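You operate a simulated robot arm through the tools that you are given. There is no shell and no other tool. Be economical: measure what you need, move in short steps, check, and stop when the job is done.

You are at the controls of a simulated robot arm. One attempt, no reset.

## Task
Wind down and cap the peach lipstick, lid the powder jar and shut the refill palette.

The check looks at the end state, three seconds after you hand in, the way a careful person would. Anything else that was tipped, shoved, dropped, spilled or broken makes it a failure. A push-on lid holds only when it is set on centred and level and pressed home; a screw cap is set on level and turned clockwise until tight.

## Robot
A 7-joint arm with a two-finger parallel gripper, fixed in place. Base frame: the origin is at the foot of the arm, x ahead of it, y to its left, z up; the work surface is at about z = 0. Readings come in mm, degrees, newtons and seconds.
With the tool pointing down near the work surface it reaches from about 240 to 620 mm from the base axis. Its first joint turns from -66.0 to 66.0 degrees. Payload 2.6 kg.
Tool frame: the origin (TCP) lies between the finger pads and is the grasp point; the fingertips stand 30 mm ahead of it; z points along the fingers, y is the line along which they close. The gripper opens to 94 mm. The fingers are 28 mm wide and 10 mm thick; the gripper's body (50 by 96 mm) begins 55 mm behind the TCP.
Orientation is that of the tool frame in the base frame, as a unit quaternion [x, y, z, w]. With the fingers straight down and closing along the base's y, the tool's x points along the base's -x, its y along +y and its z along -z.

## Interface
- The arm moves only by the tool send_rows. Its argument "deltas" is a list of rows, each a list of 3 entries, a list of its own where there are three numbers: the turn, a rotation vector about the tool's x, y, z in degrees, then the shift along the tool's x, y, z in cm, then the finger opening in cm, from 0 to 9.4. In form: [[[rx, ry, rz], [x, y, z], jaw], ...]. A call has 1 to 10 rows; each row shifts and turns the commanded pose from where the row before left it, along the tool's axes as they then stand. Rows are played at 5 a second. More than 50 mm and 8.6 degrees between two rows, or a gripper value outside its range, and nothing of the call is played. Where a pose cannot be reached the arm comes as near as it can. A force on the tool above 40 N (or 10 N above the force at the start of the call, whichever is more), or a blocked arm, ends the call early, and 0.2 s more pass. The fingers move at their own pace (about 72 mm/s each) and stop on an object; they squeeze with about 28 N. The grip force told is the motor's: it shows also when the fingers shut on nothing. Time passes only in rows, and 0.2 s behind the last, so rows that do not move let the fingers close. It gives the time, the measured TCP pose, the force on the tool (base axes), the opening and the grip force at its end, in the units of the frame above (readings bear some noise), with the torque about the TCP (base axes, N m) and any sound that the robot's microphone picked up.
- Cameras (640 x 400 px; columns grow to the right, rows downward): "scene" is fixed at [43.6, 440.9, 562.2]; the picture's right is [-0.67, -0.74, 0.00], its down [-0.43, 0.39, -0.81] and it looks along [0.61, -0.54, -0.58] (base axes); focal length 322 px, centre (320, 200). "wrist" rides on the gripper at [76, 14, -102] in the tool frame; the picture's right is [-0.18, 0.98, 0.00], its down [-0.75, -0.14, -0.64] and it looks along [-0.63, -0.12, 0.77] (tool axes); focal length 243 px, centre (320, 200).
- camera(camera): a new picture of that camera. The clock stands still meanwhile.
- point_at(camera, pixels): for up to 12 pixels [column, row] of the newest picture of that camera ("zoom" is the newest enlarged one), the place [x, y, z] in the base frame of the surface seen there, good to about 2 mm. The clock stands still meanwhile.
- inspect(camera, box): a new picture of the part [left, top, right, bottom] of that camera's present view, enlarged. The clock stands still meanwhile.
- close_job(): hands the job in; it is judged then, once.

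Work in short steps. Measure before you move; look again where a grasp or a placing could have gone wrong, and mend it. You have 80 turns and 38 pictures in all, those below and enlarged ones among them. Open the gripper and draw the arm clear of the work before you hand the job in, unless the task says otherwise; then end with one line.

The tools are called after "Emit:" as a command line: name --argument value ..., lists and objects as JSON in quotes. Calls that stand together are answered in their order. send_rows: Moves the arm, as the interface text tells. Its arguments: {"type":"object","properties":{"deltas":{"type":"array","items":{"type":"array"}}},"required":["deltas"]} The other tools are called the same way: camera (camera) takes a picture; point_at (camera, pixels) gives the place of the surface under pixels of a picture; inspect (camera, box) takes an enlarged picture of a part of a camera's view; close_job () hands the job in.

At the start:

```text
time_s: 0.0
tool_pos: [377.0, -5.1, 342.8]
tool_rot: [0.0, 1.0, 0.0, 0.0]
wrist_force: [-0.4, 0.1, -0.5]
ft_torque: [0.06, 0.01, -0.02]
grip_width: 94.3
grasp_force: 0.1
```

scene: 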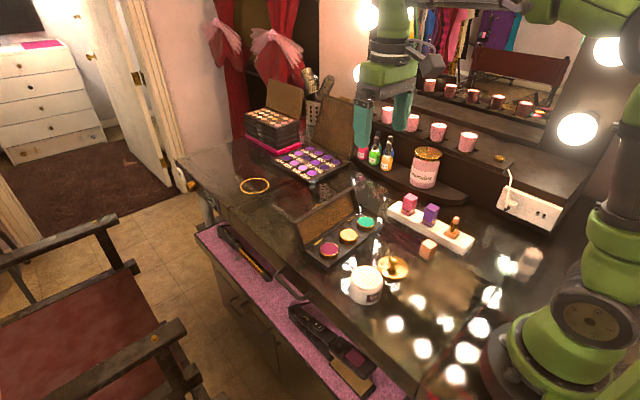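
wrist: 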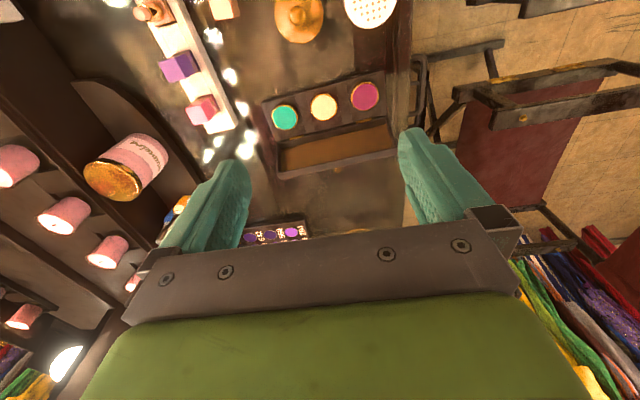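

The scene shows the palette near (345,235), jar at (366,285), gold lid at (392,267), lipstick at (455,225), and a peach cap at (428,248). I enlarge these areas to measure.

Emit:
inspect --camera "scene" --box '[280, 170, 480, 310]'

Emit:
inspect --camera "wrist" --box '[100, 0, 420, 180]'

```text
2.86 times, centred on (380, 240) of scene
```

zoom: 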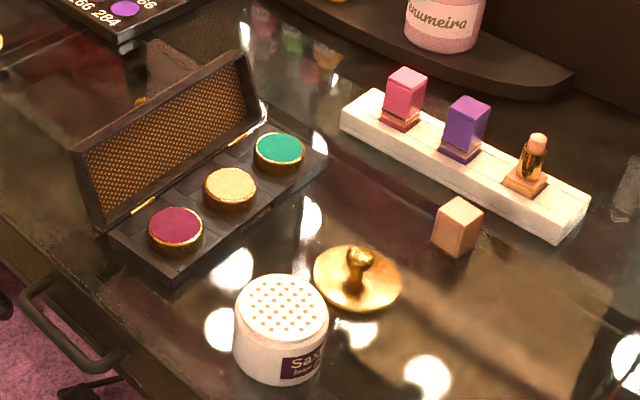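

```text
2.00 times, centred on (260, 90) of wrist
```

zoom: 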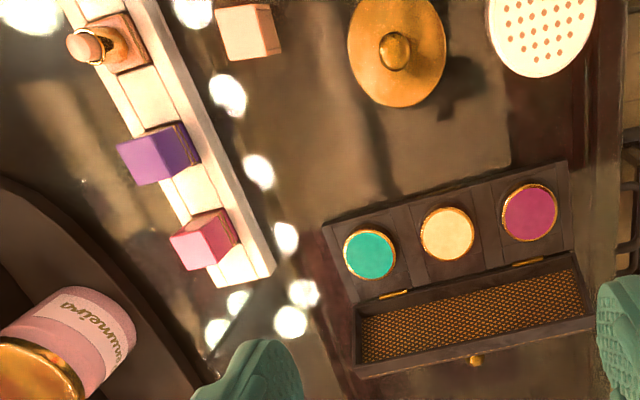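

I measure the key points in the newest (wrist) zoom: lid, knob, jar, cap, lipstick, palette corners and lid.

Emit:
point_at --camera "zoom" --pixels '[[395, 50], [352, 40], [443, 40], [396, 100], [540, 20], [245, 20], [90, 47], [125, 62], [370, 252], [530, 212], [470, 345], [475, 360]]'

Emit:
inspect --camera "scene" --box '[405, 200, 485, 250]'

```text
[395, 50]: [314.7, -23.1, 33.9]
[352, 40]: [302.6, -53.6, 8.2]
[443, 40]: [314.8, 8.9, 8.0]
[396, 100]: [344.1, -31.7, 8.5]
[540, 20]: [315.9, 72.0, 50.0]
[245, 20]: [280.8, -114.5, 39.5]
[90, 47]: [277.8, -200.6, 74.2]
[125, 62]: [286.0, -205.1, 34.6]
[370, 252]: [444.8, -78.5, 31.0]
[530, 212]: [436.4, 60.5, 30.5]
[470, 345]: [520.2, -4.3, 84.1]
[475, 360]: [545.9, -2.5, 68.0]
```

```text
8.00 times, centred on (445, 225) of scene
```

zoom: 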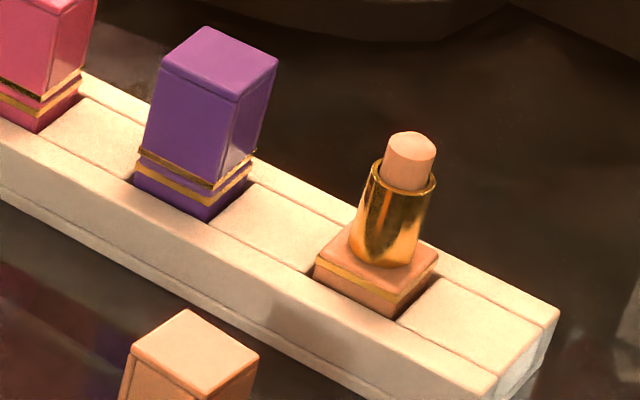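

I measure the lipstick, cap and rack in this zoom.

Emit:
point_at --camera "zoom" --pixels '[[410, 140], [405, 172], [390, 230], [318, 262], [375, 290], [436, 258], [395, 310], [190, 312], [258, 355], [200, 395], [133, 350], [490, 330]]'

Emit:
inspect --camera "scene" --box '[340, 225, 450, 310]'

```text
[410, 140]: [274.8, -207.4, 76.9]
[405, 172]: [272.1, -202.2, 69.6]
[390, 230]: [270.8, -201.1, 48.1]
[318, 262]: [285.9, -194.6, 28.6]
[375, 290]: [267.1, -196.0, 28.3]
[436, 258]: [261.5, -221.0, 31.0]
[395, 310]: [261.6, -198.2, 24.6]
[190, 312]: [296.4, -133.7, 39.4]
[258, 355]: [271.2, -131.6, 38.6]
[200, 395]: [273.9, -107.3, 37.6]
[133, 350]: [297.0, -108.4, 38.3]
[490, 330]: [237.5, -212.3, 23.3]
```

```text
4.71 times, centred on (395, 268) of scene
```

zoom: 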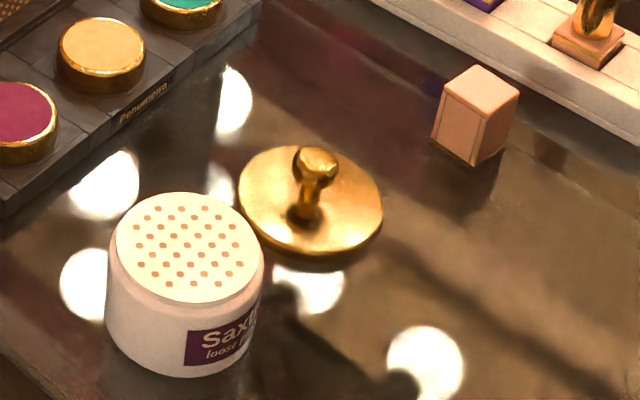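

Measuring jar rim, lid rim, knob and cap in this zoom.

Emit:
point_at --camera "zoom" --pixels '[[118, 238], [180, 196], [258, 245], [190, 300], [186, 247], [241, 190], [380, 200], [310, 252], [290, 148], [316, 158], [308, 200], [478, 80]]'

Emit:
inspect --camera "scene" --box '[290, 175, 390, 270]'

```text
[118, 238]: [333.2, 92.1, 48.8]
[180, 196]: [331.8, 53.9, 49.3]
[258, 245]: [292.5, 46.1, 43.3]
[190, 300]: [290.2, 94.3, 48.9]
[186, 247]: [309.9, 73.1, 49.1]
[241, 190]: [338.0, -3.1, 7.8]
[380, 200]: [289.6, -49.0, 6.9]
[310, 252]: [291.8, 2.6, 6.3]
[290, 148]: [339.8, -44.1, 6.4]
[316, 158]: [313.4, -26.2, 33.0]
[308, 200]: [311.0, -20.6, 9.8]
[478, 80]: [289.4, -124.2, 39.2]
```

```text
4.21 times, centred on (340, 222) of scene
```

zoom: 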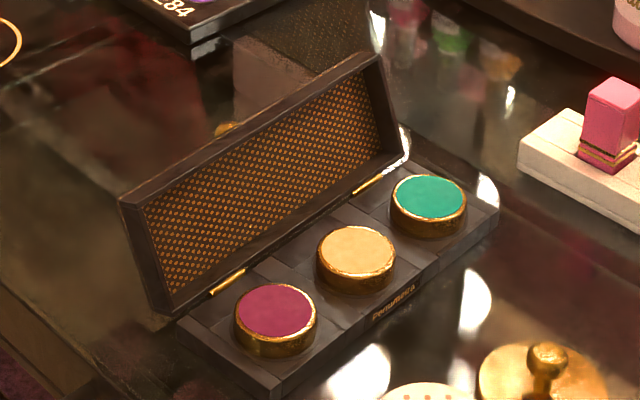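

Measuring the palette geometry in this zoom.

Emit:
point_at --camera "zoom" --pixels '[[270, 385], [185, 330], [495, 210], [410, 160], [275, 310], [355, 250], [430, 195], [122, 200], [375, 58], [250, 125], [165, 308], [320, 300]]'

Emit:
point_at --camera "zoom" --pixels '[[225, 130], [228, 280], [370, 183], [398, 150], [250, 230], [140, 205], [365, 70], [380, 300], [270, 395]]'

```text
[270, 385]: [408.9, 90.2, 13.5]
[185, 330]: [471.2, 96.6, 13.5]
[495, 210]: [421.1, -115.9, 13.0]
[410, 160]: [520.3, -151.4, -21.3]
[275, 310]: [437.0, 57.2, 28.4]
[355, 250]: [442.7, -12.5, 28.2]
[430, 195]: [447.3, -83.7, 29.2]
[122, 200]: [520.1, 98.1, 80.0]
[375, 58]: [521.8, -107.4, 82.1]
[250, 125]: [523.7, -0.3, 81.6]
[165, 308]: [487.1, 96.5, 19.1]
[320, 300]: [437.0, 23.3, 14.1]
```

```text
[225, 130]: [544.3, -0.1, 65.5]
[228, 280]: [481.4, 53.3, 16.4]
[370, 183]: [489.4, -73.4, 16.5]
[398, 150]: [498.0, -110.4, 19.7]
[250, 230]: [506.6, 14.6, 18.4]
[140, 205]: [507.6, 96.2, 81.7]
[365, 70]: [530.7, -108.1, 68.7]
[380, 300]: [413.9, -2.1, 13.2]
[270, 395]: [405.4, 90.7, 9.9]
```

Estimates: jar axis (312,72), top z 49; lid centre (314.5,-24) with knob top about z 34; lipstick near (276,-206); cap centre (284.6,-120). First I go above the lid knob.

Emit:
send_rows --deltas '[[[0, 0, 0], [1.25, -0.4, 4.5], 4], [[0, 0, 0], [1.25, -0.4, 4.5], 4], [[0, 0, 0], [1.25, -0.4, 4.5], 4], [[0, 0, 0], [1.25, -0.4, 4.5], 4], [[0, 0, 0], [1.25, -0.3, 4.5], 4], [[0, 0, 0], [0, 0, 1.8], 4], [[0, 0, 0], [0, 0, 0], 4]]'

Emit:
inspect --camera "scene" --box '[340, 215, 450, 310]'

Emit:
camera --camera "wrist"

```text
time_s: 1.6
tool_pos: [315.5, -24.0, 98.9]
tool_rot: [0.001, 1.0, 0.0, -0.001]
wrist_force: [0.2, 0.1, -0.3]
ft_torque: [-0.01, -0.03, -0.03]
grip_width: 40.1
grasp_force: 0.1
```

```text
4.21 times, centred on (395, 262) of scene
```

zoom: 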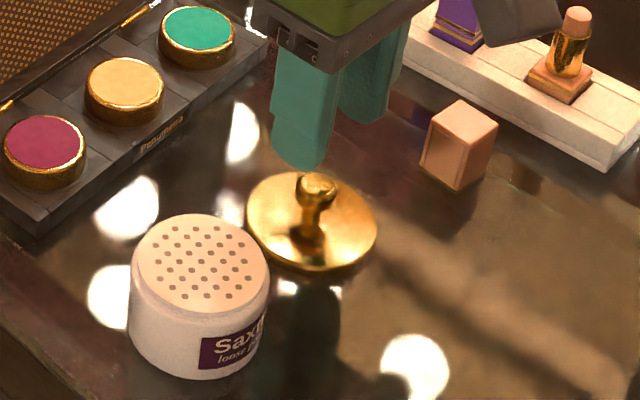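

```text
29 pictures are left
```

wrist: 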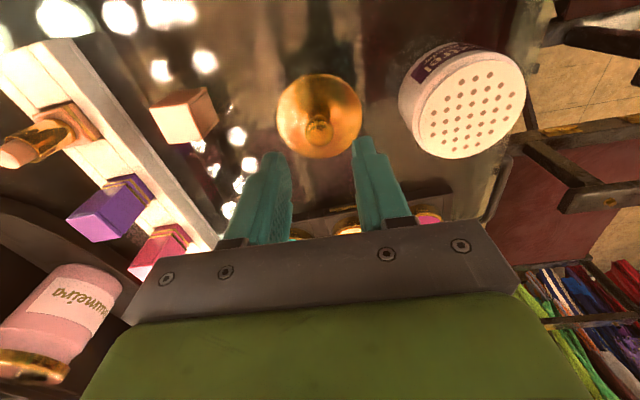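

The knob sits at wrist pixel (319,130) between the fingers (272..372). I measure knob, lid and jar points from the wrist.

Emit:
point_at --camera "wrist" --pixels '[[319, 128], [281, 105], [361, 105], [318, 78], [417, 125], [468, 55], [522, 90], [480, 152], [470, 105]]'

```text
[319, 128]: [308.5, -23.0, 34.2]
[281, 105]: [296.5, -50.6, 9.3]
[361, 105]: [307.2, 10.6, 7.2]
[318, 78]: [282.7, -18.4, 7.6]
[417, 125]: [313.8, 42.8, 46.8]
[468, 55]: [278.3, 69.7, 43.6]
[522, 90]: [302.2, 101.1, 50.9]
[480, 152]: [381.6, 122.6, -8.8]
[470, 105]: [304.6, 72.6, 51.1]
```

Knob lies around (312,-23.5). I descend to TCP z≈43 (tips z≈13), shift slightly in x, and close.

Emit:
send_rows --deltas '[[[0, 0, 0], [0.2, 0, 2.5], 4], [[0, 0, 0], [0.1, 0, 2.0], 4], [[0, 0, 0], [0, 0, 1.0], 4], [[0, 0, 0], [0, 0, 0], 4], [[0, 0, 0], [0, 0, 0], 0], [[0, 0, 0], [0, 0, 0], 0], [[0, 0, 0], [0, 0, 0], 0]]'

```text
time_s: 3.2
tool_pos: [311.7, -24.5, 43.2]
tool_rot: [0.0, 1.0, 0.0, -0.001]
wrist_force: [-0.1, -0.2, -1.5]
ft_torque: [-0.03, 0.0, 0.0]
grip_width: 20.0
grasp_force: 27.6
```

Gripped at 20 mm with 27.6 N. I lift it 7 cm and look.

Emit:
send_rows --deltas '[[[0, 0, 0], [0, 0, -1], 0], [[0, 0, 0], [0, 0, -3], 0], [[0, 0, 0], [0, 0, -3], 0], [[0, 0, 0], [0, 0, 0], 0]]'

Emit:
inspect --camera "scene" --box '[330, 210, 440, 310]'

Emit:
inspect --camera "wrist" --box '[240, 20, 560, 220]'

```text
time_s: 4.2
tool_pos: [310.0, -23.7, 111.8]
tool_rot: [0.0, 1.0, 0.001, -0.001]
wrist_force: [0.3, -0.2, -0.9]
ft_torque: [-0.02, -0.01, 0.02]
grip_width: 20.0
grasp_force: 28.2
```

```text
4.00 times, centred on (385, 260) of scene
```

zoom: 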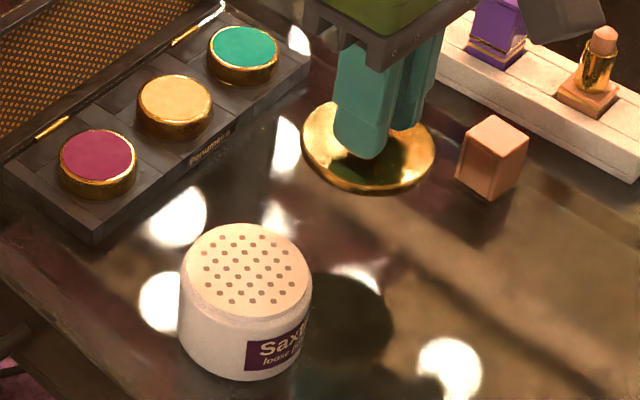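

```text
2.00 times, centred on (400, 120) of wrist
```

zoom: 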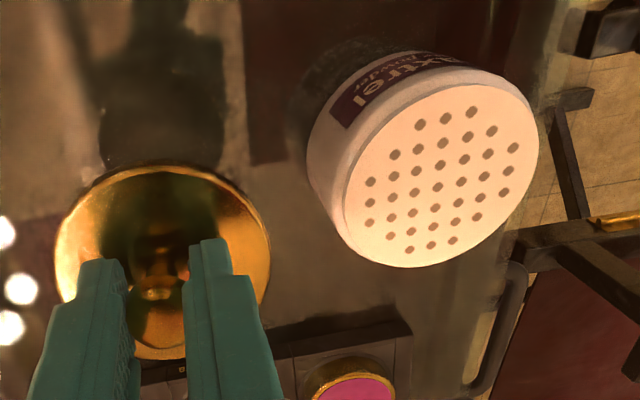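

Lid held level. I measure lid rim and jar top rim in this zoom.

Emit:
point_at --camera "zoom" --pixels '[[60, 245], [264, 255], [160, 172], [90, 192], [240, 205], [262, 285], [345, 205], [535, 140], [445, 84], [430, 262], [370, 130], [510, 225]]'

Emit:
point_at --camera "scene" --pixels '[[388, 261], [381, 238], [436, 250], [411, 305], [350, 280], [396, 284], [375, 268], [372, 304]]'

```text
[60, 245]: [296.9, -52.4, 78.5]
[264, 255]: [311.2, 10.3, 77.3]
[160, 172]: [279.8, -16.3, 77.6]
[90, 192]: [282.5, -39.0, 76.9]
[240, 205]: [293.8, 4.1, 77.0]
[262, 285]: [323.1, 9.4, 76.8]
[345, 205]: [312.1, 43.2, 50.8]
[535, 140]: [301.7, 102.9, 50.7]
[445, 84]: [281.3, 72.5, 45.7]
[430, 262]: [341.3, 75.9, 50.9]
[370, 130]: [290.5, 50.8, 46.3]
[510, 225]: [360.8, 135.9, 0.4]
```

```text
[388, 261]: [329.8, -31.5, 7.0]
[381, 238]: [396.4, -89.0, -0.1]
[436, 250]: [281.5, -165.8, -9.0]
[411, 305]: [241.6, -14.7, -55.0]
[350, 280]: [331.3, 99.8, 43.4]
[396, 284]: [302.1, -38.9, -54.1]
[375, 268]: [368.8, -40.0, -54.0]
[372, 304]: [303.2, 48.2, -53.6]
```

Circle fits: lid centre ≈(312.8,-23), jar centre ≈(311,73). I carry the lid over the jar, staying high.

Emit:
send_rows --deltas '[[[0, 0, 0], [0.08, 3.2, 0], 0], [[0, 0, 0], [0.1, 3.2, 0], 0], [[0, 0, 0], [0, 3.18, 0], 0], [[0, 0, 0], [0, 0, 1.0], 0], [[0, 0, 0], [0, 0, 0], 0]]'

Emit:
inspect --camera "scene" --box '[320, 240, 420, 310]'

Emit:
inspect --camera "wrist" --box '[240, 60, 400, 200]'

```text
time_s: 5.4
tool_pos: [310.7, 72.0, 103.5]
tool_rot: [0.0, 1.0, 0.0, 0.0]
wrist_force: [-0.1, -0.4, -1.6]
ft_torque: [0.01, 0.01, -0.03]
grip_width: 19.7
grasp_force: 27.6
```

```text
5.71 times, centred on (370, 275) of scene
```

zoom: 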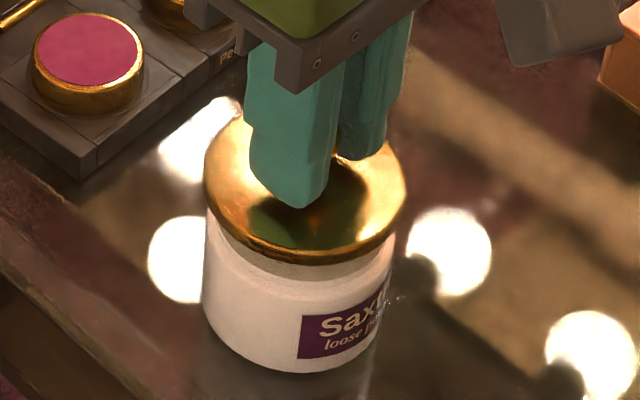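

```text
2.86 times, centred on (320, 130) of wrist
```

zoom: 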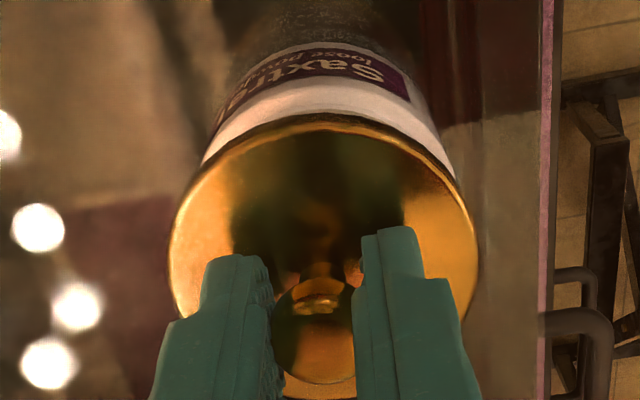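

Laterally the lid and jar agree in the scene view (lid 205–406, jar 203–393, parallax explains the offset). I check the lid rim in the wrist zoom.

Emit:
point_at --camera "zoom" --pixels '[[174, 240], [474, 240], [320, 122], [230, 150], [420, 155], [478, 280], [172, 280], [320, 382]]'

```text
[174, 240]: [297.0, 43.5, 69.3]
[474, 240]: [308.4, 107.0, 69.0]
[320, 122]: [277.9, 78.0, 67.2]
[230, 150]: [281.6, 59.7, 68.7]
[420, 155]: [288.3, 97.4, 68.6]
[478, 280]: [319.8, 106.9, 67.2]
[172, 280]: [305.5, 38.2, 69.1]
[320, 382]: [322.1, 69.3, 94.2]
```

Lid centre fits (311.5,73), matching the jar. I lower it slowly and press.

Emit:
send_rows --deltas '[[[0, 0, 0], [0.03, 0, 0.5], 0], [[0, 0, 0], [0, 0, 0.3], 0], [[0, 0, 0], [0, 0, 0.2], 0], [[0, 0, 0], [0, 0, 0.2], 0], [[0, 0, 0], [0, 0, 0], 0]]'

```text
time_s: 6.6
tool_pos: [310.7, 72.0, 93.3]
tool_rot: [0.0, 1.0, 0.001, 0.001]
wrist_force: [-10.9, 9.6, 32.0]
ft_torque: [0.2, 0.12, 0.05]
grip_width: 19.8
grasp_force: 27.9
heard: snap
```

A snap was heard at 32 N. I open the fingers and lift a bit, then look.

Emit:
send_rows --deltas '[[[0, 0, 0], [0, 0, 0], 4], [[0, 0, 0], [0, 0, 0], 4], [[0, 0, 0], [0, 0, -3], 4], [[0, 0, 0], [0, 0, -4], 4], [[0, 0, 0], [0, 0, -4], 4]]'

Emit:
inspect --camera "scene" --box '[320, 230, 420, 310]'

```text
time_s: 7.8
tool_pos: [310.3, 72.4, 200.7]
tool_rot: [0.001, 1.0, 0.0, 0.0]
wrist_force: [-0.1, 0.8, -0.5]
ft_torque: [-0.02, 0.0, -0.01]
grip_width: 39.8
grasp_force: 0.1
```

```text
5.00 times, centred on (370, 270) of scene
```

zoom: 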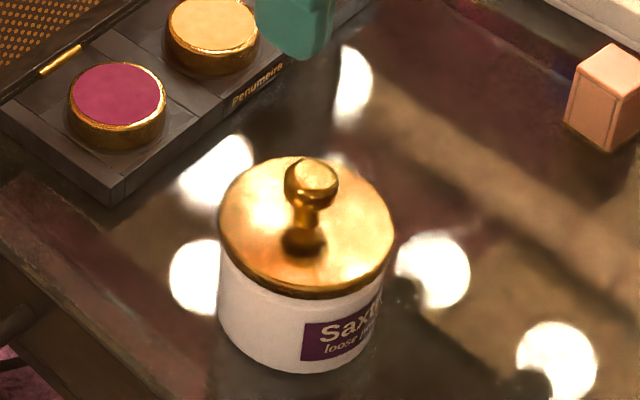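

The lid looks seated. I check its level at the rim with points.

Emit:
point_at --camera "zoom" --pixels '[[228, 200], [385, 215], [270, 168], [370, 185], [240, 255], [305, 285], [370, 265], [313, 175]]'

```text
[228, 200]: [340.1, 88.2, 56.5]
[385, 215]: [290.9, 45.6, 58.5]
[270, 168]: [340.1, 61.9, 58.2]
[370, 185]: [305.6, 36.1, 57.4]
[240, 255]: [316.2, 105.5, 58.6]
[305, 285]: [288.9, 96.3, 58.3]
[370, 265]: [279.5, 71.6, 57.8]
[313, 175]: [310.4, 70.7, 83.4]
```

Rim is level at z≈58, but that's only slightly lower than I'd like, so I press the knob straight down with closed fingers to confirm it's home.

Emit:
send_rows --deltas '[[[0, 0, 0], [0, 0, 3], 0], [[0, 0, 0], [0, 0, 3], 0], [[0, 0, 0], [0, 0, 2], 0], [[0, 0, 0], [0, 0, 0.4], 0], [[0, 0, 0], [0, 0, 0.2], 0], [[0, 0, 0], [0, 0, 0.2], 0], [[0, 0, 0], [0, 0, 0.2], 0], [[0, 0, 0], [0, 0, 0.2], 0]]'

```text
time_s: 9.4
tool_pos: [309.4, 71.7, 114.2]
tool_rot: [0.002, 1.0, 0.0, 0.001]
wrist_force: [-3.8, -2.2, 8.4]
ft_torque: [-0.08, 0.14, 0.01]
grip_width: 0.0
grasp_force: 27.4
stopped in row 7: the force on the tool passed its limit at 46 N (the readings are from after the stop); the commanded pose is now the measured one
```

46 N without further travel: the lid is home. I rise and move over the lipstick at (276,-206), staying high.

Emit:
send_rows --deltas '[[[0, 0, 0], [0, 0, -4.5], 0], [[0, 0, 0], [0, 0, -4.5], 3], [[0, 0, 0], [0.6, -4.6, 0], 3], [[0, 0, 0], [0.6, -4.6, 0], 3], [[0, 0, 0], [0.6, -4.6, 0], 3], [[0, 0, 0], [0.6, -4.6, 0], 3], [[0, 0, 0], [0.6, -4.6, 0], 3], [[0, 0, 0], [0.4, -4.7, 0], 3], [[0, 0, 0], [0, 0, 0], 3]]'

Emit:
inspect --camera "wrist" --box '[240, 40, 440, 180]'

Emit:
inspect --camera "scene" --box '[390, 180, 490, 260]'

```text
time_s: 11.4
tool_pos: [273.5, -203.8, 205.5]
tool_rot: [0.002, 1.0, 0.001, 0.001]
wrist_force: [0.3, -0.4, 0.1]
ft_torque: [0.01, -0.03, 0.02]
grip_width: 30.0
grasp_force: 0.0
```

```text
2.86 times, centred on (340, 110) of wrist
```

zoom: 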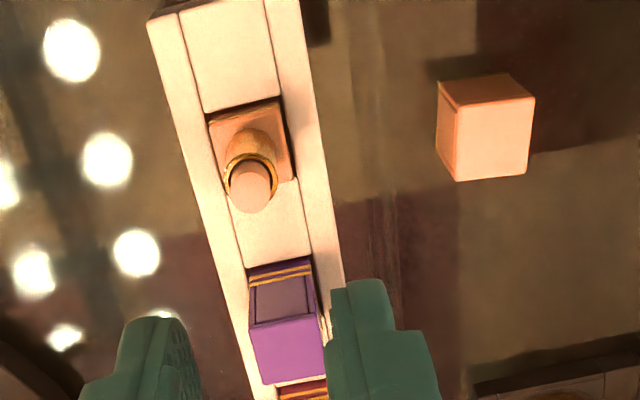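

```text
5.00 times, centred on (440, 220) of scene
```

zoom: 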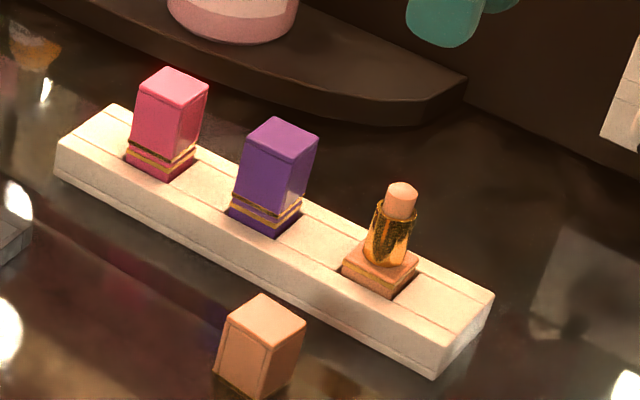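

Each base sits in a square pocket of the rack. I measure tube, base, rack and cap.

Emit:
point_at --camera "zoom" --pixels '[[402, 190], [376, 206], [416, 210], [398, 228], [388, 250], [342, 268], [418, 256], [392, 297], [277, 125], [262, 300], [434, 376], [56, 172]]'

Emit:
inspect --camera "wrist" --box '[270, 60, 370, 130]'

```text
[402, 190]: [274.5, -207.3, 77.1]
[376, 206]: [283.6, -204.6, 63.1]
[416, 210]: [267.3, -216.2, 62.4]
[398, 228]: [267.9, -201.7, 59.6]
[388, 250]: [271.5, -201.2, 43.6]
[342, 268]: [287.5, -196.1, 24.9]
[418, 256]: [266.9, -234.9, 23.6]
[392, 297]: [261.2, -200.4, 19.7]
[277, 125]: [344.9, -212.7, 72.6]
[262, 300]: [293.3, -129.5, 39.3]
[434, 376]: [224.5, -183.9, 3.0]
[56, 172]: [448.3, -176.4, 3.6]
```

```text
5.71 times, centred on (320, 95) of wrist
```

zoom: 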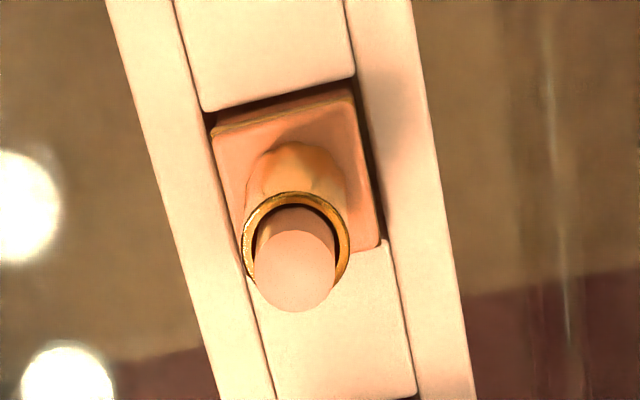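

Emit:
point_at --camera "zoom" --pixels '[[215, 130], [350, 95], [378, 245], [295, 270], [244, 235], [349, 245], [297, 194], [295, 155], [170, 200], [450, 200], [115, 30], [415, 30]]'

```text
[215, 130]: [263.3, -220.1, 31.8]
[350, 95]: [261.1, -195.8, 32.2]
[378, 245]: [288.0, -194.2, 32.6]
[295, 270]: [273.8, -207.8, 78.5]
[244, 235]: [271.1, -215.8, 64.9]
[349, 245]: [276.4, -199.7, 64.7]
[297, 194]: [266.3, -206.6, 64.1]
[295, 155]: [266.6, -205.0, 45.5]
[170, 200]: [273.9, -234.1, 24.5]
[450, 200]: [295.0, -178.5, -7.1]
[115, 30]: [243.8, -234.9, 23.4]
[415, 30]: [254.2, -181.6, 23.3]
```

Tube axis ≈(275,-207.5), rim z 64.5, base top z 32, bullet top z 78, base yaw ≈+4.5°. I descend around the tube with the tips at z≈40.

Emit:
send_rows --deltas '[[[0, 0, 0], [0, -0.25, 4], 3.2], [[0, 0, 0], [0, 0, 4], 3.2], [[0, 0, 0], [0, 0, 3], 3.2], [[0, 0, 0], [0, 0, 1.5], 3.2], [[0, 0, 0], [0, 0, 0.9], 3.2], [[0, 0, 0], [0, 0, 0], 3.2]]'

Emit:
inspect --camera "scene" --box '[400, 180, 500, 250]'

```text
time_s: 12.8
tool_pos: [275.7, -208.7, 68.6]
tool_rot: [0.001, 1.0, 0.001, 0.002]
wrist_force: [0.0, 0.2, -0.3]
ft_torque: [-0.02, 0.02, 0.03]
grip_width: 32.3
grasp_force: 0.0
```

```text
5.71 times, centred on (450, 215) of scene
```

zoom: 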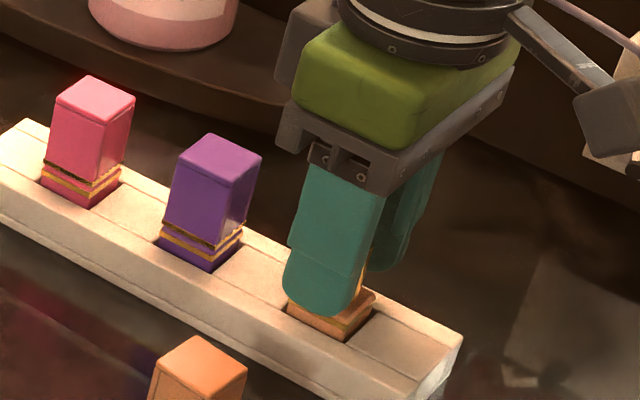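

Fingers straddle the tube. I close, then turn a first 40° counter-clockwise (from above) as a test.

Emit:
send_rows --deltas '[[[0, 0, 0], [0, 0, 0], 0], [[0, 0, 0], [0, 0, 0], 0], [[0, 0, -8], [0, 0, 0], 0], [[0, 0, -8], [0, 0, 0], 0], [[0, 0, -8], [0, 0, 0], 0], [[0, 0, -8], [0, 0, 0], 0], [[0, 0, -8], [0, 0, 0], 0], [[0, 0, 0], [0, 0, 0], 0]]'

Emit:
inspect --camera "wrist" --box '[270, 60, 370, 160]'

```text
time_s: 14.6
tool_pos: [275.5, -207.6, 69.8]
tool_rot: [-0.342, 0.94, 0.0, 0.001]
wrist_force: [0.5, -2.1, 0.4]
ft_torque: [-0.15, -0.01, 0.03]
grip_width: 16.8
grasp_force: 27.9
```

```text
4.00 times, centred on (320, 110) of wrist
```

zoom: 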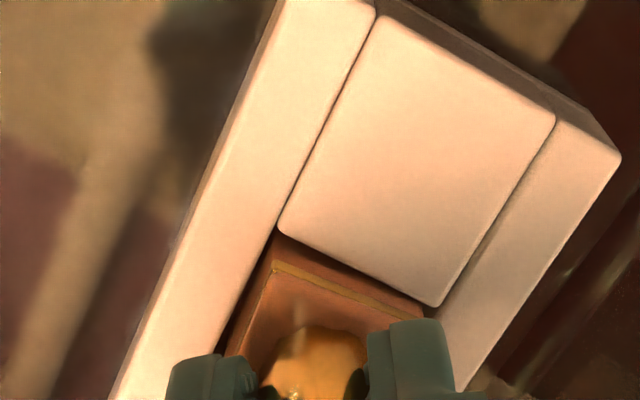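

The base stayed put while the tube turned. The crop misses the bullet; I view it lower in the frame.

Emit:
inspect --camera "wrist" --box '[270, 130, 370, 230]'

```text
4.00 times, centred on (320, 180) of wrist
```

zoom: 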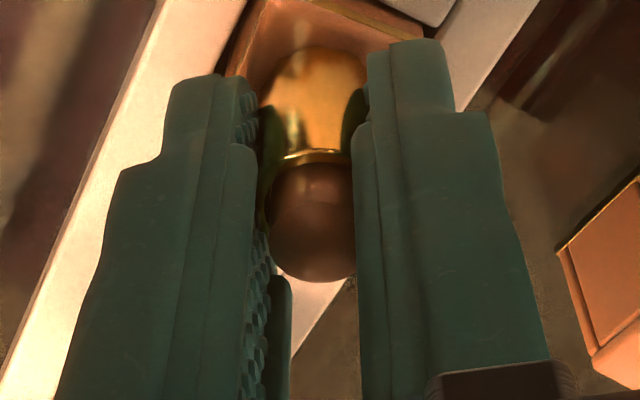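

Emit:
point_at --camera "zoom" --pixels '[[305, 240], [315, 260], [315, 200], [310, 155], [330, 230]]'

```text
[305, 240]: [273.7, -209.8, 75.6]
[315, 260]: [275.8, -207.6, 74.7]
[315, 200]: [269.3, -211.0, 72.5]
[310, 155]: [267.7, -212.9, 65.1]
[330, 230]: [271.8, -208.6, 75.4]
```

Bullet dropped from ~78 to ~75.5 after 40°, so counter-clockwise winds it down. I continue to 110°.

Emit:
send_rows --deltas '[[[0, 0, -8.5], [0, 0, 0], 0], [[0, 0, -8.5], [0, 0, 0], 0], [[0, 0, -8.5], [0, 0, 0], 0], [[0, 0, -8.5], [0, 0, 0], 0], [[0, 0, -8.5], [0, 0, 0], 0], [[0, 0, -8.5], [0, 0, 0], 0], [[0, 0, -8.5], [0, 0, 0], 0], [[0, 0, -8.5], [0, 0, 0], 0], [[0, 0, 0], [0, 0, 0], 0]]'

```text
time_s: 16.6
tool_pos: [275.1, -206.9, 68.9]
tool_rot: [0.809, -0.588, 0.001, -0.001]
wrist_force: [0.1, -1.4, 0.5]
ft_torque: [-0.1, 0.08, 0.01]
grip_width: 16.4
grasp_force: 27.8
```

At 108° with no resistance. I continue another 34°.

Emit:
send_rows --deltas '[[[0, 0, -8.5], [0, 0, 0], 0], [[0, 0, -8.5], [0, 0, 0], 0], [[0, 0, -8.5], [0, 0, 0], 0], [[0, 0, -8.5], [0, 0, 0], 0], [[0, 0, 0], [0, 0, 0], 0]]'

Emit:
inspect --camera "wrist" --box '[270, 130, 370, 230]'

```text
time_s: 17.7
tool_pos: [279.1, -208.2, 68.6]
tool_rot: [0.942, -0.335, 0.002, 0.004]
wrist_force: [0.4, 0.6, 8.1]
ft_torque: [0.16, -0.12, -0.01]
grip_width: 15.4
grasp_force: 27.9
out of reach, approached as far as the arm can: row 4
stopped in row 5: the force on the tool passed its limit at 48 N (the readings are from after the stop); the commanded pose is now the measured one
```

```text
4.00 times, centred on (320, 180) of wrist
```

zoom: 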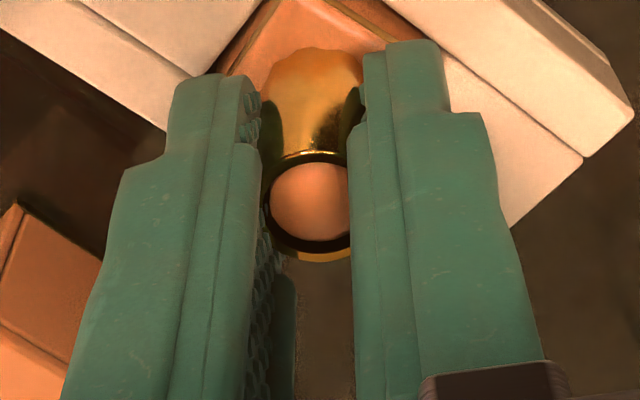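

Reach limit near 141°; the bullet is now about level with the rim. I open, rise clear, and unwind the wrist.

Emit:
send_rows --deltas '[[[0, 0, 0], [0, 0, 0], 3.2], [[0, 0, 0], [0, 0, 0], 3.2], [[0, 0, 0], [0, 0, -2], 3.2], [[0, 0, 0], [0, 0, -3], 3.2], [[0, 0, 8.5], [0, 0, 0], 3.2], [[0, 0, 8.5], [0, 0, 0], 3.2], [[0, 0, 8.5], [0, 0, 0], 3.2], [[0, 0, 8.5], [0, 0, 0], 3.2], [[0, 0, 8.5], [0, 0, 0], 3.2], [[0, 0, 8.5], [0, 0, 0], 3.2]]'

Emit:
send_rows --deltas '[[[0, 0, 8.5], [0, 0, 0], 3.2], [[0, 0, 8.5], [0, 0, 0], 3.2], [[0, 0, 8.5], [0, 0, 0], 3.2], [[0, 0, 8.5], [0, 0, 0], 3.2], [[0, 0, 8.5], [0, 0, 0], 3.2], [[0, 0, 8.5], [0, 0, 0], 3.2], [[0, 0, 8.5], [0, 0, 0], 3.2], [[0, 0, 8.5], [0, 0, 0], 3.2], [[0, 0, 8.5], [0, 0, 0], 3.2], [[0, 0, 8.5], [0, 0, 0], 3.2]]'

Emit:
inspect --camera "scene" --box '[400, 180, 500, 260]'

```text
time_s: 19.9
tool_pos: [293.9, -190.9, 99.1]
tool_rot: [-0.706, 0.708, -0.002, -0.003]
wrist_force: [0.3, 0.6, 0.1]
ft_torque: [-0.01, 0.01, 0.0]
grip_width: 32.2
grasp_force: 0.6
out of reach, approached as far as the arm can: row 3, 4
```

```text
time_s: 22.1
tool_pos: [294.7, -191.2, 99.5]
tool_rot: [-0.041, 0.999, -0.003, -0.001]
wrist_force: [0.5, -0.6, -0.2]
ft_torque: [-0.01, -0.03, -0.03]
grip_width: 32.0
grasp_force: 0.1
```

```text
5.00 times, centred on (450, 220) of scene
```

zoom: 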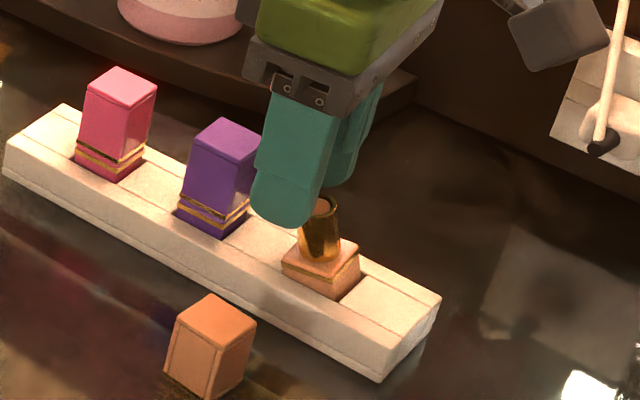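

The lift at the joint limit drifted sideways 18 mm. I check whether lipstick or rack was disturbed.

Emit:
point_at --camera "zoom" --pixels '[[325, 200], [304, 215], [337, 218], [322, 205], [320, 250], [284, 262], [356, 248], [333, 273], [333, 298], [284, 275], [378, 378], [5, 172]]'

Emit:
inspect --camera "scene" --box '[435, 205, 485, 245]'

```text
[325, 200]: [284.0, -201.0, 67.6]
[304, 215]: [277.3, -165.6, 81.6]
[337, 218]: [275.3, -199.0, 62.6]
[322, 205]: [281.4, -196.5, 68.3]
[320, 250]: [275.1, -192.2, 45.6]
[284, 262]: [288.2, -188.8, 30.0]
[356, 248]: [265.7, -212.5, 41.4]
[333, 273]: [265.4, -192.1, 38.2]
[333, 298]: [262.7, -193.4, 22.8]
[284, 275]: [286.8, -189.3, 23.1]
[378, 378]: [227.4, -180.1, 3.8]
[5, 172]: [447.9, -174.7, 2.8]
```

```text
10.00 times, centred on (460, 225) of scene
```

zoom: 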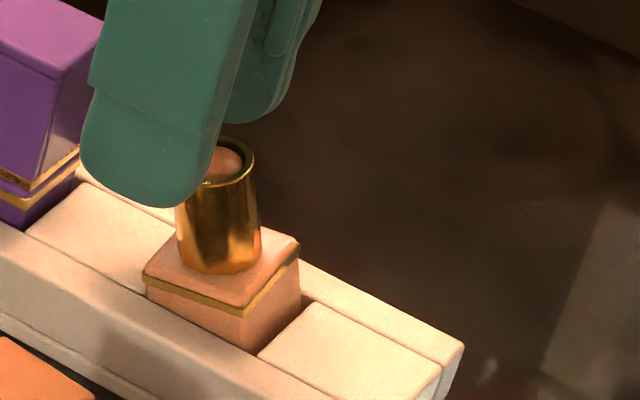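

The drift pulled the lipstick partly out of its pocket: the -x side of the base is raised (~38 vs 30). I rise straight up and look from above to plan a re-seat.

Emit:
send_rows --deltas '[[[0, 0, 0], [0, 0, -3], 3.2], [[0, 0, 0], [0, 0, -4], 3.2], [[0, 0, 0], [1.5, -1.1, -3], 3.2], [[0, 0, 0], [0, 0, 0], 3.2]]'

Emit:
inspect --camera "wrist" --box '[265, 50, 375, 140]'

Emit:
inspect --camera "scene" --box '[420, 195, 490, 250]'

```text
time_s: 23.1
tool_pos: [278.4, -202.4, 199.8]
tool_rot: [-0.043, 0.999, -0.004, -0.002]
wrist_force: [0.6, -0.1, 0.5]
ft_torque: [-0.01, 0.04, 0.04]
grip_width: 31.9
grasp_force: 0.0
```

```text
4.44 times, centred on (320, 95) of wrist
```

zoom: 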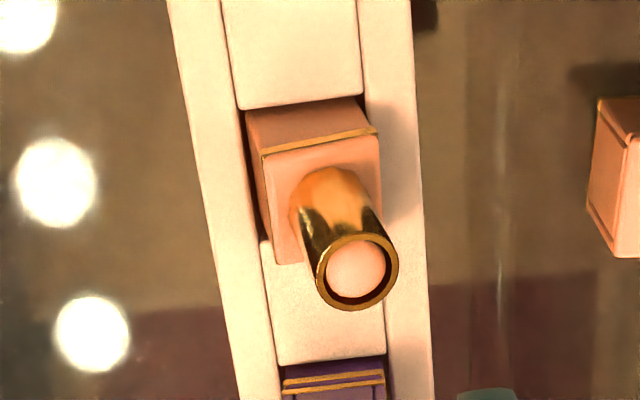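

```text
7.27 times, centred on (455, 222) of scene
```

zoom: 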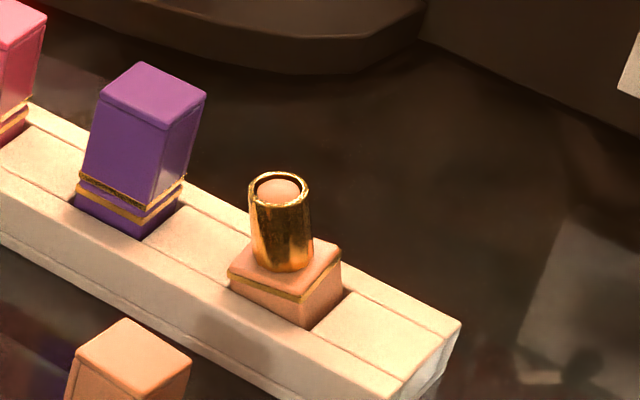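

I measure the tilted tube: rim, base corners.

Emit:
point_at --camera "zoom" --pixels '[[249, 190], [309, 185], [278, 208], [279, 172], [279, 188], [283, 265], [229, 272], [300, 300], [341, 255], [307, 325], [314, 245], [235, 285]]'

Emit:
inspect --camera "wrist" --box '[290, 60, 360, 130]'

```text
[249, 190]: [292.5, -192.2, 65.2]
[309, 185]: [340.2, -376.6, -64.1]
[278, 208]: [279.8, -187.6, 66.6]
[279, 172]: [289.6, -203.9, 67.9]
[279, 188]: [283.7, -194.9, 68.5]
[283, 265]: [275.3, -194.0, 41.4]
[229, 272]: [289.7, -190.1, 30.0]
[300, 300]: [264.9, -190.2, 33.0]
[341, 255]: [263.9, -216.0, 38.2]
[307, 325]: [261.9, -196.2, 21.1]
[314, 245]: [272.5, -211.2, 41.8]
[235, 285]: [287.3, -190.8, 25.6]
```

```text
5.71 times, centred on (325, 95) of wrist
```

zoom: 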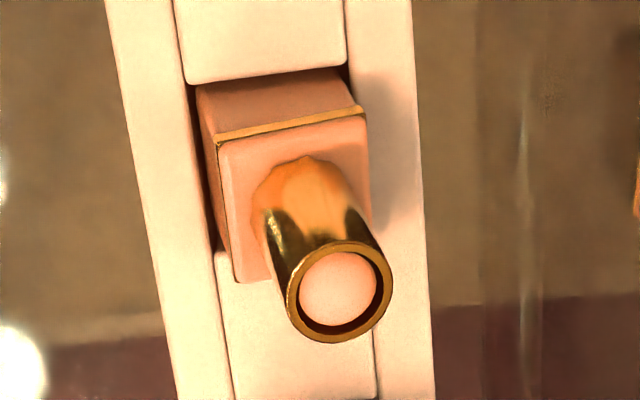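

Emit:
point_at --camera "zoom" --pixels '[[340, 245], [286, 292], [392, 292], [340, 341], [338, 290], [218, 140], [363, 115], [238, 280], [372, 220], [305, 165], [345, 68], [187, 75]]'

```text
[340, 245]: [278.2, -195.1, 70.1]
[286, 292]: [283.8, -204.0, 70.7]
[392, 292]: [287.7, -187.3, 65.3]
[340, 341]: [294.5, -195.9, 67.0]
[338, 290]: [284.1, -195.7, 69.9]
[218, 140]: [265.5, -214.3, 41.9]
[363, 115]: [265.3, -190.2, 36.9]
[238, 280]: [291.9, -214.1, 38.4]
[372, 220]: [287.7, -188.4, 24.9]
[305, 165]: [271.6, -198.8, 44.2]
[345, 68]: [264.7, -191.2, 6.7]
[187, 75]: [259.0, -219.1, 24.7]
```

The tube leans ~17° toward azimuth ~47°; rim centre ≈(286.3,-195.6,68). I turn the tool so its pads are parallel to the lean plane, and tilt it to match, above the tube.

Emit:
send_rows --deltas '[[[0, 0, -8.4], [0, 0, 0], 3.4], [[0, 0, -8.4], [0, 0, 0], 3.4], [[0, 0, -8.4], [0, 0, 0], 3.4], [[0, 0, -8.4], [0, 0, 0], 3.4], [[0, 0, -8.4], [0, 0, 0], 3.4], [[0, 0, 0], [-3.2, -0.1, 2], 3.4], [[0, 0, 0], [0, 0, 4], 3.4], [[0, 8.5, 0], [0, 0, 0], 3.4], [[0, 8.5, 0], [0, 0, 0], 3.4], [[0, 0, 0], [0, 0, 0], 3.4]]'

Emit:
camera --camera "wrist"

```text
time_s: 25.3
tool_pos: [302.1, -180.6, 138.3]
tool_rot: [-0.393, 0.907, -0.062, -0.138]
wrist_force: [-1.0, 0.0, 0.7]
ft_torque: [0.0, 0.0, -0.02]
grip_width: 34.0
grasp_force: 0.1
```

```text
11 pictures are left
```

wrist: 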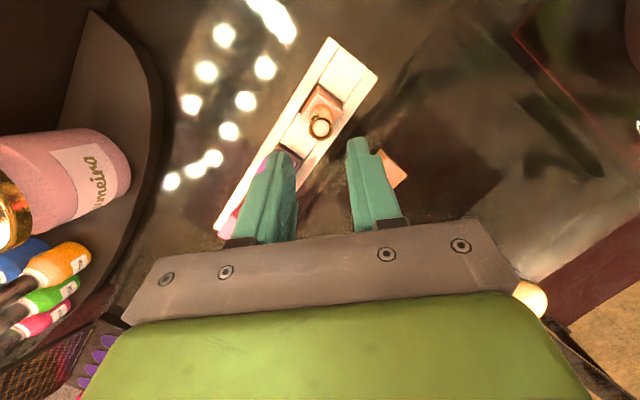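

The tube rim at (320,125) is centred between the fingertips. I descend 6.8 cm along the tube axis and close.

Emit:
send_rows --deltas '[[[0, 0, 0], [0, 0, 3], 3.4], [[0, 0, 0], [0, 0, 2], 3.4], [[0, 0, 0], [0, 0, 1], 3.4], [[0, 0, 0], [0, 0, 0.8], 3.4], [[0, 0, 0], [0, 0, 0], 3.4], [[0, 0, 0], [0, 0, 0], 0], [[0, 0, 0], [0, 0, 0], 0], [[0, 0, 0], [0, 0, 0], 0]]'

Emit:
inspect --camera "scene" --box '[410, 170, 500, 250]'

```text
time_s: 27.1
tool_pos: [287.4, -194.7, 75.2]
tool_rot: [-0.394, 0.907, -0.062, -0.138]
wrist_force: [-2.1, 0.2, -0.9]
ft_torque: [0.09, 0.17, -0.07]
grip_width: 16.4
grasp_force: 28.3
```

```text
5.00 times, centred on (455, 210) of scene
```

zoom: 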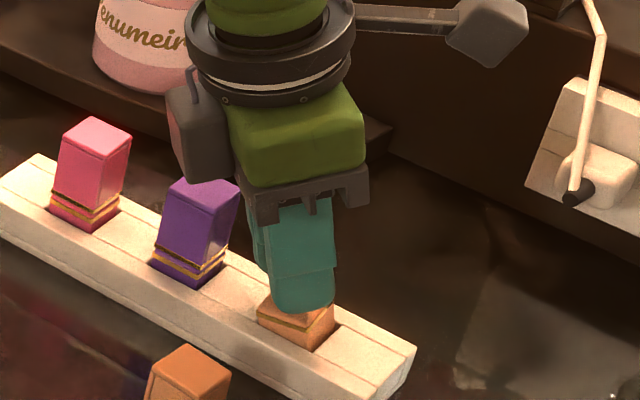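

Tube gripped (16.4 mm). I lift slightly and rotate it upright about its base in small steps.

Emit:
send_rows --deltas '[[[0, 0, 0], [0, 0, -0.3], 0], [[0, -4.2, 0], [0.28, 0.02, 0], 0], [[0, -4.2, 0], [0.28, 0.03, 0], 0], [[0, -4.2, 0], [0.28, 0.02, 0], 0], [[0, -4.4, 0], [0.28, 0.03, 0], 0], [[0, 0, 0], [0, 0, 0], 0]]'

```text
time_s: 28.5
tool_pos: [280.1, -202.0, 80.2]
tool_rot: [-0.398, 0.917, -0.003, -0.002]
wrist_force: [-1.5, -1.7, 0.1]
ft_torque: [-0.08, 0.02, -0.01]
grip_width: 17.1
grasp_force: 28.0
```

Upright with small forces. I lower gently toward the pocket.

Emit:
send_rows --deltas '[[[0, 0, 0], [0, 0, 0.3], 0], [[0, 0, 0], [0, 0, 0.2], 0], [[0, 0, 0], [0, 0, 0.2], 0], [[0, 0, 0], [0, 0, 0], 0]]'

Emit:
inspect --camera "scene" --box '[425, 190, 485, 250]'

```text
time_s: 29.5
tool_pos: [281.7, -201.9, 72.3]
tool_rot: [-0.398, 0.917, -0.003, -0.002]
wrist_force: [-3.4, 1.9, 11.3]
ft_torque: [0.0, 0.3, -0.03]
grip_width: 17.3
grasp_force: 28.0
```

```text
6.67 times, centred on (455, 220) of scene
```

zoom: 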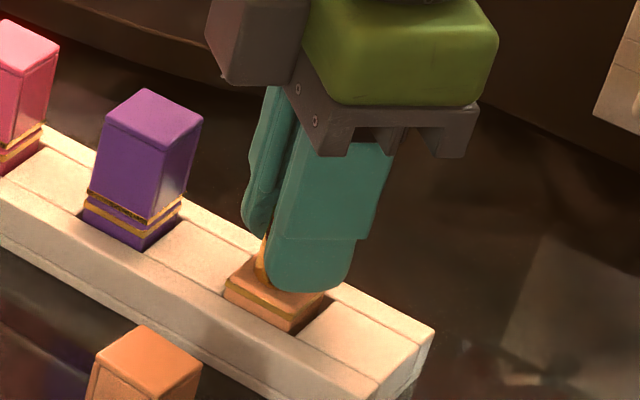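

Base now looks nearly seated. I measure its top corners and the rack.

Emit:
point_at --camera "zoom" --pixels '[[228, 285], [285, 316], [325, 300], [285, 325], [256, 305], [330, 292], [245, 262], [150, 220], [395, 350], [376, 398]]'

```text
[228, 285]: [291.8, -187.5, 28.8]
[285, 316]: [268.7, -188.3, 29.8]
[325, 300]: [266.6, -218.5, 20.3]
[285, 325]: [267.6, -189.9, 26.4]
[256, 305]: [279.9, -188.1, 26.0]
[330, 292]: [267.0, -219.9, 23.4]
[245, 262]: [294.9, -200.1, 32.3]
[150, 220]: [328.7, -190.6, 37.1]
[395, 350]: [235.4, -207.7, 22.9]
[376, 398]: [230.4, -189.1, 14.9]
```

Base top is back at ~z 30 and seated; TCP matches the tube axis. I keep winding down counter-clockwise, staying short of the reach limit.

Emit:
send_rows --deltas '[[[0, 0, -8.3], [0, 0, 0], 0], [[0, 0, -8.3], [0, 0, 0], 0], [[0, 0, -8.3], [0, 0, 0], 0], [[0, 0, -8.3], [0, 0, 0], 0], [[0, 0, -8.3], [0, 0, 0], 0], [[0, 0, -8.3], [0, 0, 0], 0], [[0, 0, -8.3], [0, 0, 0], 0], [[0, 0, 0], [0, 0, 0], 0]]'

```text
time_s: 31.3
tool_pos: [281.2, -201.8, 72.0]
tool_rot: [0.795, -0.607, 0.0, 0.003]
wrist_force: [-0.2, 0.6, -0.2]
ft_torque: [-0.02, 0.03, -0.01]
grip_width: 16.5
grasp_force: 27.6
```

No resistance. I open and unwind in place (no lift), then rise vertically and look.

Emit:
send_rows --deltas '[[[0, 0, 0], [0, 0, 0], 3.4], [[0, 0, 0], [0, 0, 0], 3.4], [[0, 0, 8.3], [0, 0, 0], 3.4], [[0, 0, 8.3], [0, 0, 0], 3.4], [[0, 0, 8.3], [0, 0, 0], 3.4], [[0, 0, 8.3], [0, 0, 0], 3.4], [[0, 0, 8.3], [0, 0, 0], 3.4], [[0, 0, 8.3], [0, 0, 0], 3.4], [[0, 0, 8.3], [0, 0, 0], 3.4], [[0, 0, 8.3], [0, 0, 0], 3.4]]'

Emit:
send_rows --deltas '[[[0, 0, 8.3], [0, 0, 0], 3.4], [[0, 0, 8.3], [0, 0, 0], 3.4], [[0, 0, 8.3], [0, 0, 0], 3.4], [[0, 0, 8.3], [0, 0, 0], 3.4], [[0, 0, 0], [0, 0, -4], 3.4], [[0, 0, 0], [0, 0, -4], 3.4], [[0, 0, 0], [0, 0, -4], 3.4], [[0, 0, 0], [0, 0, 0], 3.4]]'

Emit:
inspect --camera "wrist" --box '[270, 50, 410, 150]'

```text
time_s: 33.5
tool_pos: [281.5, -201.5, 72.2]
tool_rot: [-0.33, 0.944, -0.003, -0.002]
wrist_force: [1.1, -0.3, 0.0]
ft_torque: [0.01, 0.01, 0.01]
grip_width: 34.2
grasp_force: 0.1
```

```text
time_s: 35.3
tool_pos: [282.1, -201.6, 190.8]
tool_rot: [-0.048, 0.999, -0.003, 0.0]
wrist_force: [0.4, 0.3, -0.4]
ft_torque: [0.01, -0.04, 0.0]
grip_width: 34.0
grasp_force: 0.1
```

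```text
4.00 times, centred on (340, 100) of wrist
```

zoom: 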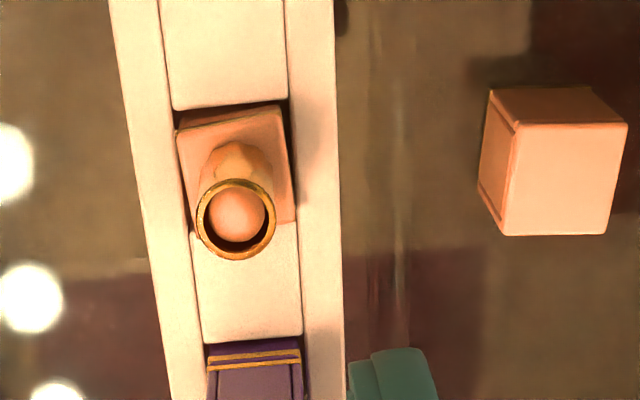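

The bullet is now inside the tube. I measure base corners, rim, bullet, rack and cap.

Emit:
point_at --camera "zoom" --pixels '[[180, 133], [280, 108], [293, 220], [193, 225], [235, 183], [235, 257], [198, 220], [275, 220], [237, 215], [172, 105], [286, 98], [300, 335]]'

Emit:
point_at --camera "zoom" --pixels '[[515, 130], [620, 125], [605, 230], [507, 230], [560, 180], [203, 340], [192, 230], [300, 225], [485, 190], [560, 95]]'

```text
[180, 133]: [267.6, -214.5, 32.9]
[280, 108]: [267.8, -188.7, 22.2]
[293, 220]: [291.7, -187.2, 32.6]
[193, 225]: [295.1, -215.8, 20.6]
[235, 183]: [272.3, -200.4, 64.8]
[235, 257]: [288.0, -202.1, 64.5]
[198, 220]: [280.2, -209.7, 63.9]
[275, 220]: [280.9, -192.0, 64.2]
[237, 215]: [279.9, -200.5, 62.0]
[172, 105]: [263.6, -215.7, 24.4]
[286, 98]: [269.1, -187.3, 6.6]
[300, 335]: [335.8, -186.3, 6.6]
```

```text
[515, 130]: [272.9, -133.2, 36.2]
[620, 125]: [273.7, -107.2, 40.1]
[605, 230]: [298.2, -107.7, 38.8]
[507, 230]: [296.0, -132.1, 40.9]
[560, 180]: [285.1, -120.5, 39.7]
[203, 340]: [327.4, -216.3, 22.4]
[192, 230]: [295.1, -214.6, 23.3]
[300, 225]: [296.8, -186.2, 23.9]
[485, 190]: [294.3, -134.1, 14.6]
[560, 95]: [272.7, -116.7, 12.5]
```

Tube is upright (rim z 64.3 all round, centre (280.3,-200.9)), bullet top z 62. The rack's near end has crept ~5 mm; I regrip, nudge it back gently while held, then wind further to find the end stop.

Emit:
send_rows --deltas '[[[0, 0, 0], [0.12, 0.05, 4], 3.4], [[0, 0, 0], [0, 0, 4], 3.4], [[0, 0, 0], [0, 0, 2.5], 3.4], [[0, 0, 0], [0, 0, 1.35], 3.4], [[0, 0, 0], [0, 0, 0], 0], [[0, 0, 0], [0, 0, 0], 0], [[0, 0, 0], [0, 0, 0], 0]]'

Emit:
send_rows --deltas '[[[0, 0, 0], [0.15, -0.17, 0], 0], [[0, 0, 0], [0.15, -0.17, 0], 0], [[0, 0, 0], [0.15, -0.17, 0], 0], [[0, 0, 0], [0, 0, 0], 0]]'

```text
time_s: 36.9
tool_pos: [278.9, -201.9, 71.4]
tool_rot: [-0.048, 0.999, -0.004, -0.001]
wrist_force: [-0.3, -0.1, -0.4]
ft_torque: [0.0, 0.01, 0.01]
grip_width: 16.8
grasp_force: 27.5
```

```text
time_s: 37.9
tool_pos: [276.5, -208.3, 72.9]
tool_rot: [-0.048, 0.999, -0.003, -0.001]
wrist_force: [0.7, 0.2, 0.7]
ft_torque: [0.1, -0.05, -0.05]
grip_width: 16.9
grasp_force: 27.5
```

Moved back with negligible force. Now I wind further.

Emit:
send_rows --deltas '[[[0, 0, -8.4], [0, 0, 0], 0], [[0, 0, -8.4], [0, 0, 0], 0], [[0, 0, -8.4], [0, 0, 0], 0], [[0, 0, -8.4], [0, 0, 0], 0], [[0, 0, -8.4], [0, 0, 0], 0], [[0, 0, -8.4], [0, 0, 0], 0], [[0, 0, -8.4], [0, 0, 0], 0], [[0, 0, -8.4], [0, 0, 0], 0], [[0, 0, -8.4], [0, 0, 0], 0], [[0, 0, -8.4], [0, 0, 0], 0]]'

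Emit:
send_rows --deltas '[[[0, 0, -8.4], [0, 0, 0], 0], [[0, 0, -8.4], [0, 0, 0], 0], [[0, 0, -8.4], [0, 0, 0], 0], [[0, 0, 0], [0, 0, 0], 0]]'

Emit:
inspect --camera "wrist" --box '[270, 130, 370, 230]'

```text
time_s: 40.1
tool_pos: [276.5, -205.7, 73.3]
tool_rot: [-0.705, 0.709, -0.001, -0.003]
wrist_force: [1.6, -1.7, 0.4]
ft_torque: [-0.05, -0.04, -0.04]
grip_width: 16.7
grasp_force: 28.1
```

```text
time_s: 41.1
tool_pos: [276.6, -206.0, 73.5]
tool_rot: [0.843, -0.538, 0.001, 0.004]
wrist_force: [-0.4, 0.7, 0.2]
ft_torque: [0.03, -0.1, -0.04]
grip_width: 16.9
grasp_force: 28.4
```

```text
4.00 times, centred on (320, 180) of wrist
```

zoom: 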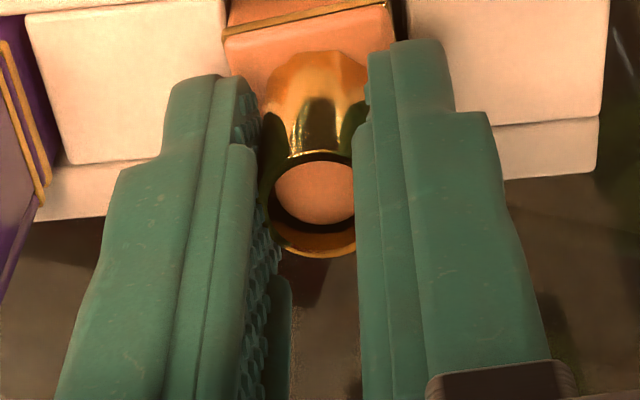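

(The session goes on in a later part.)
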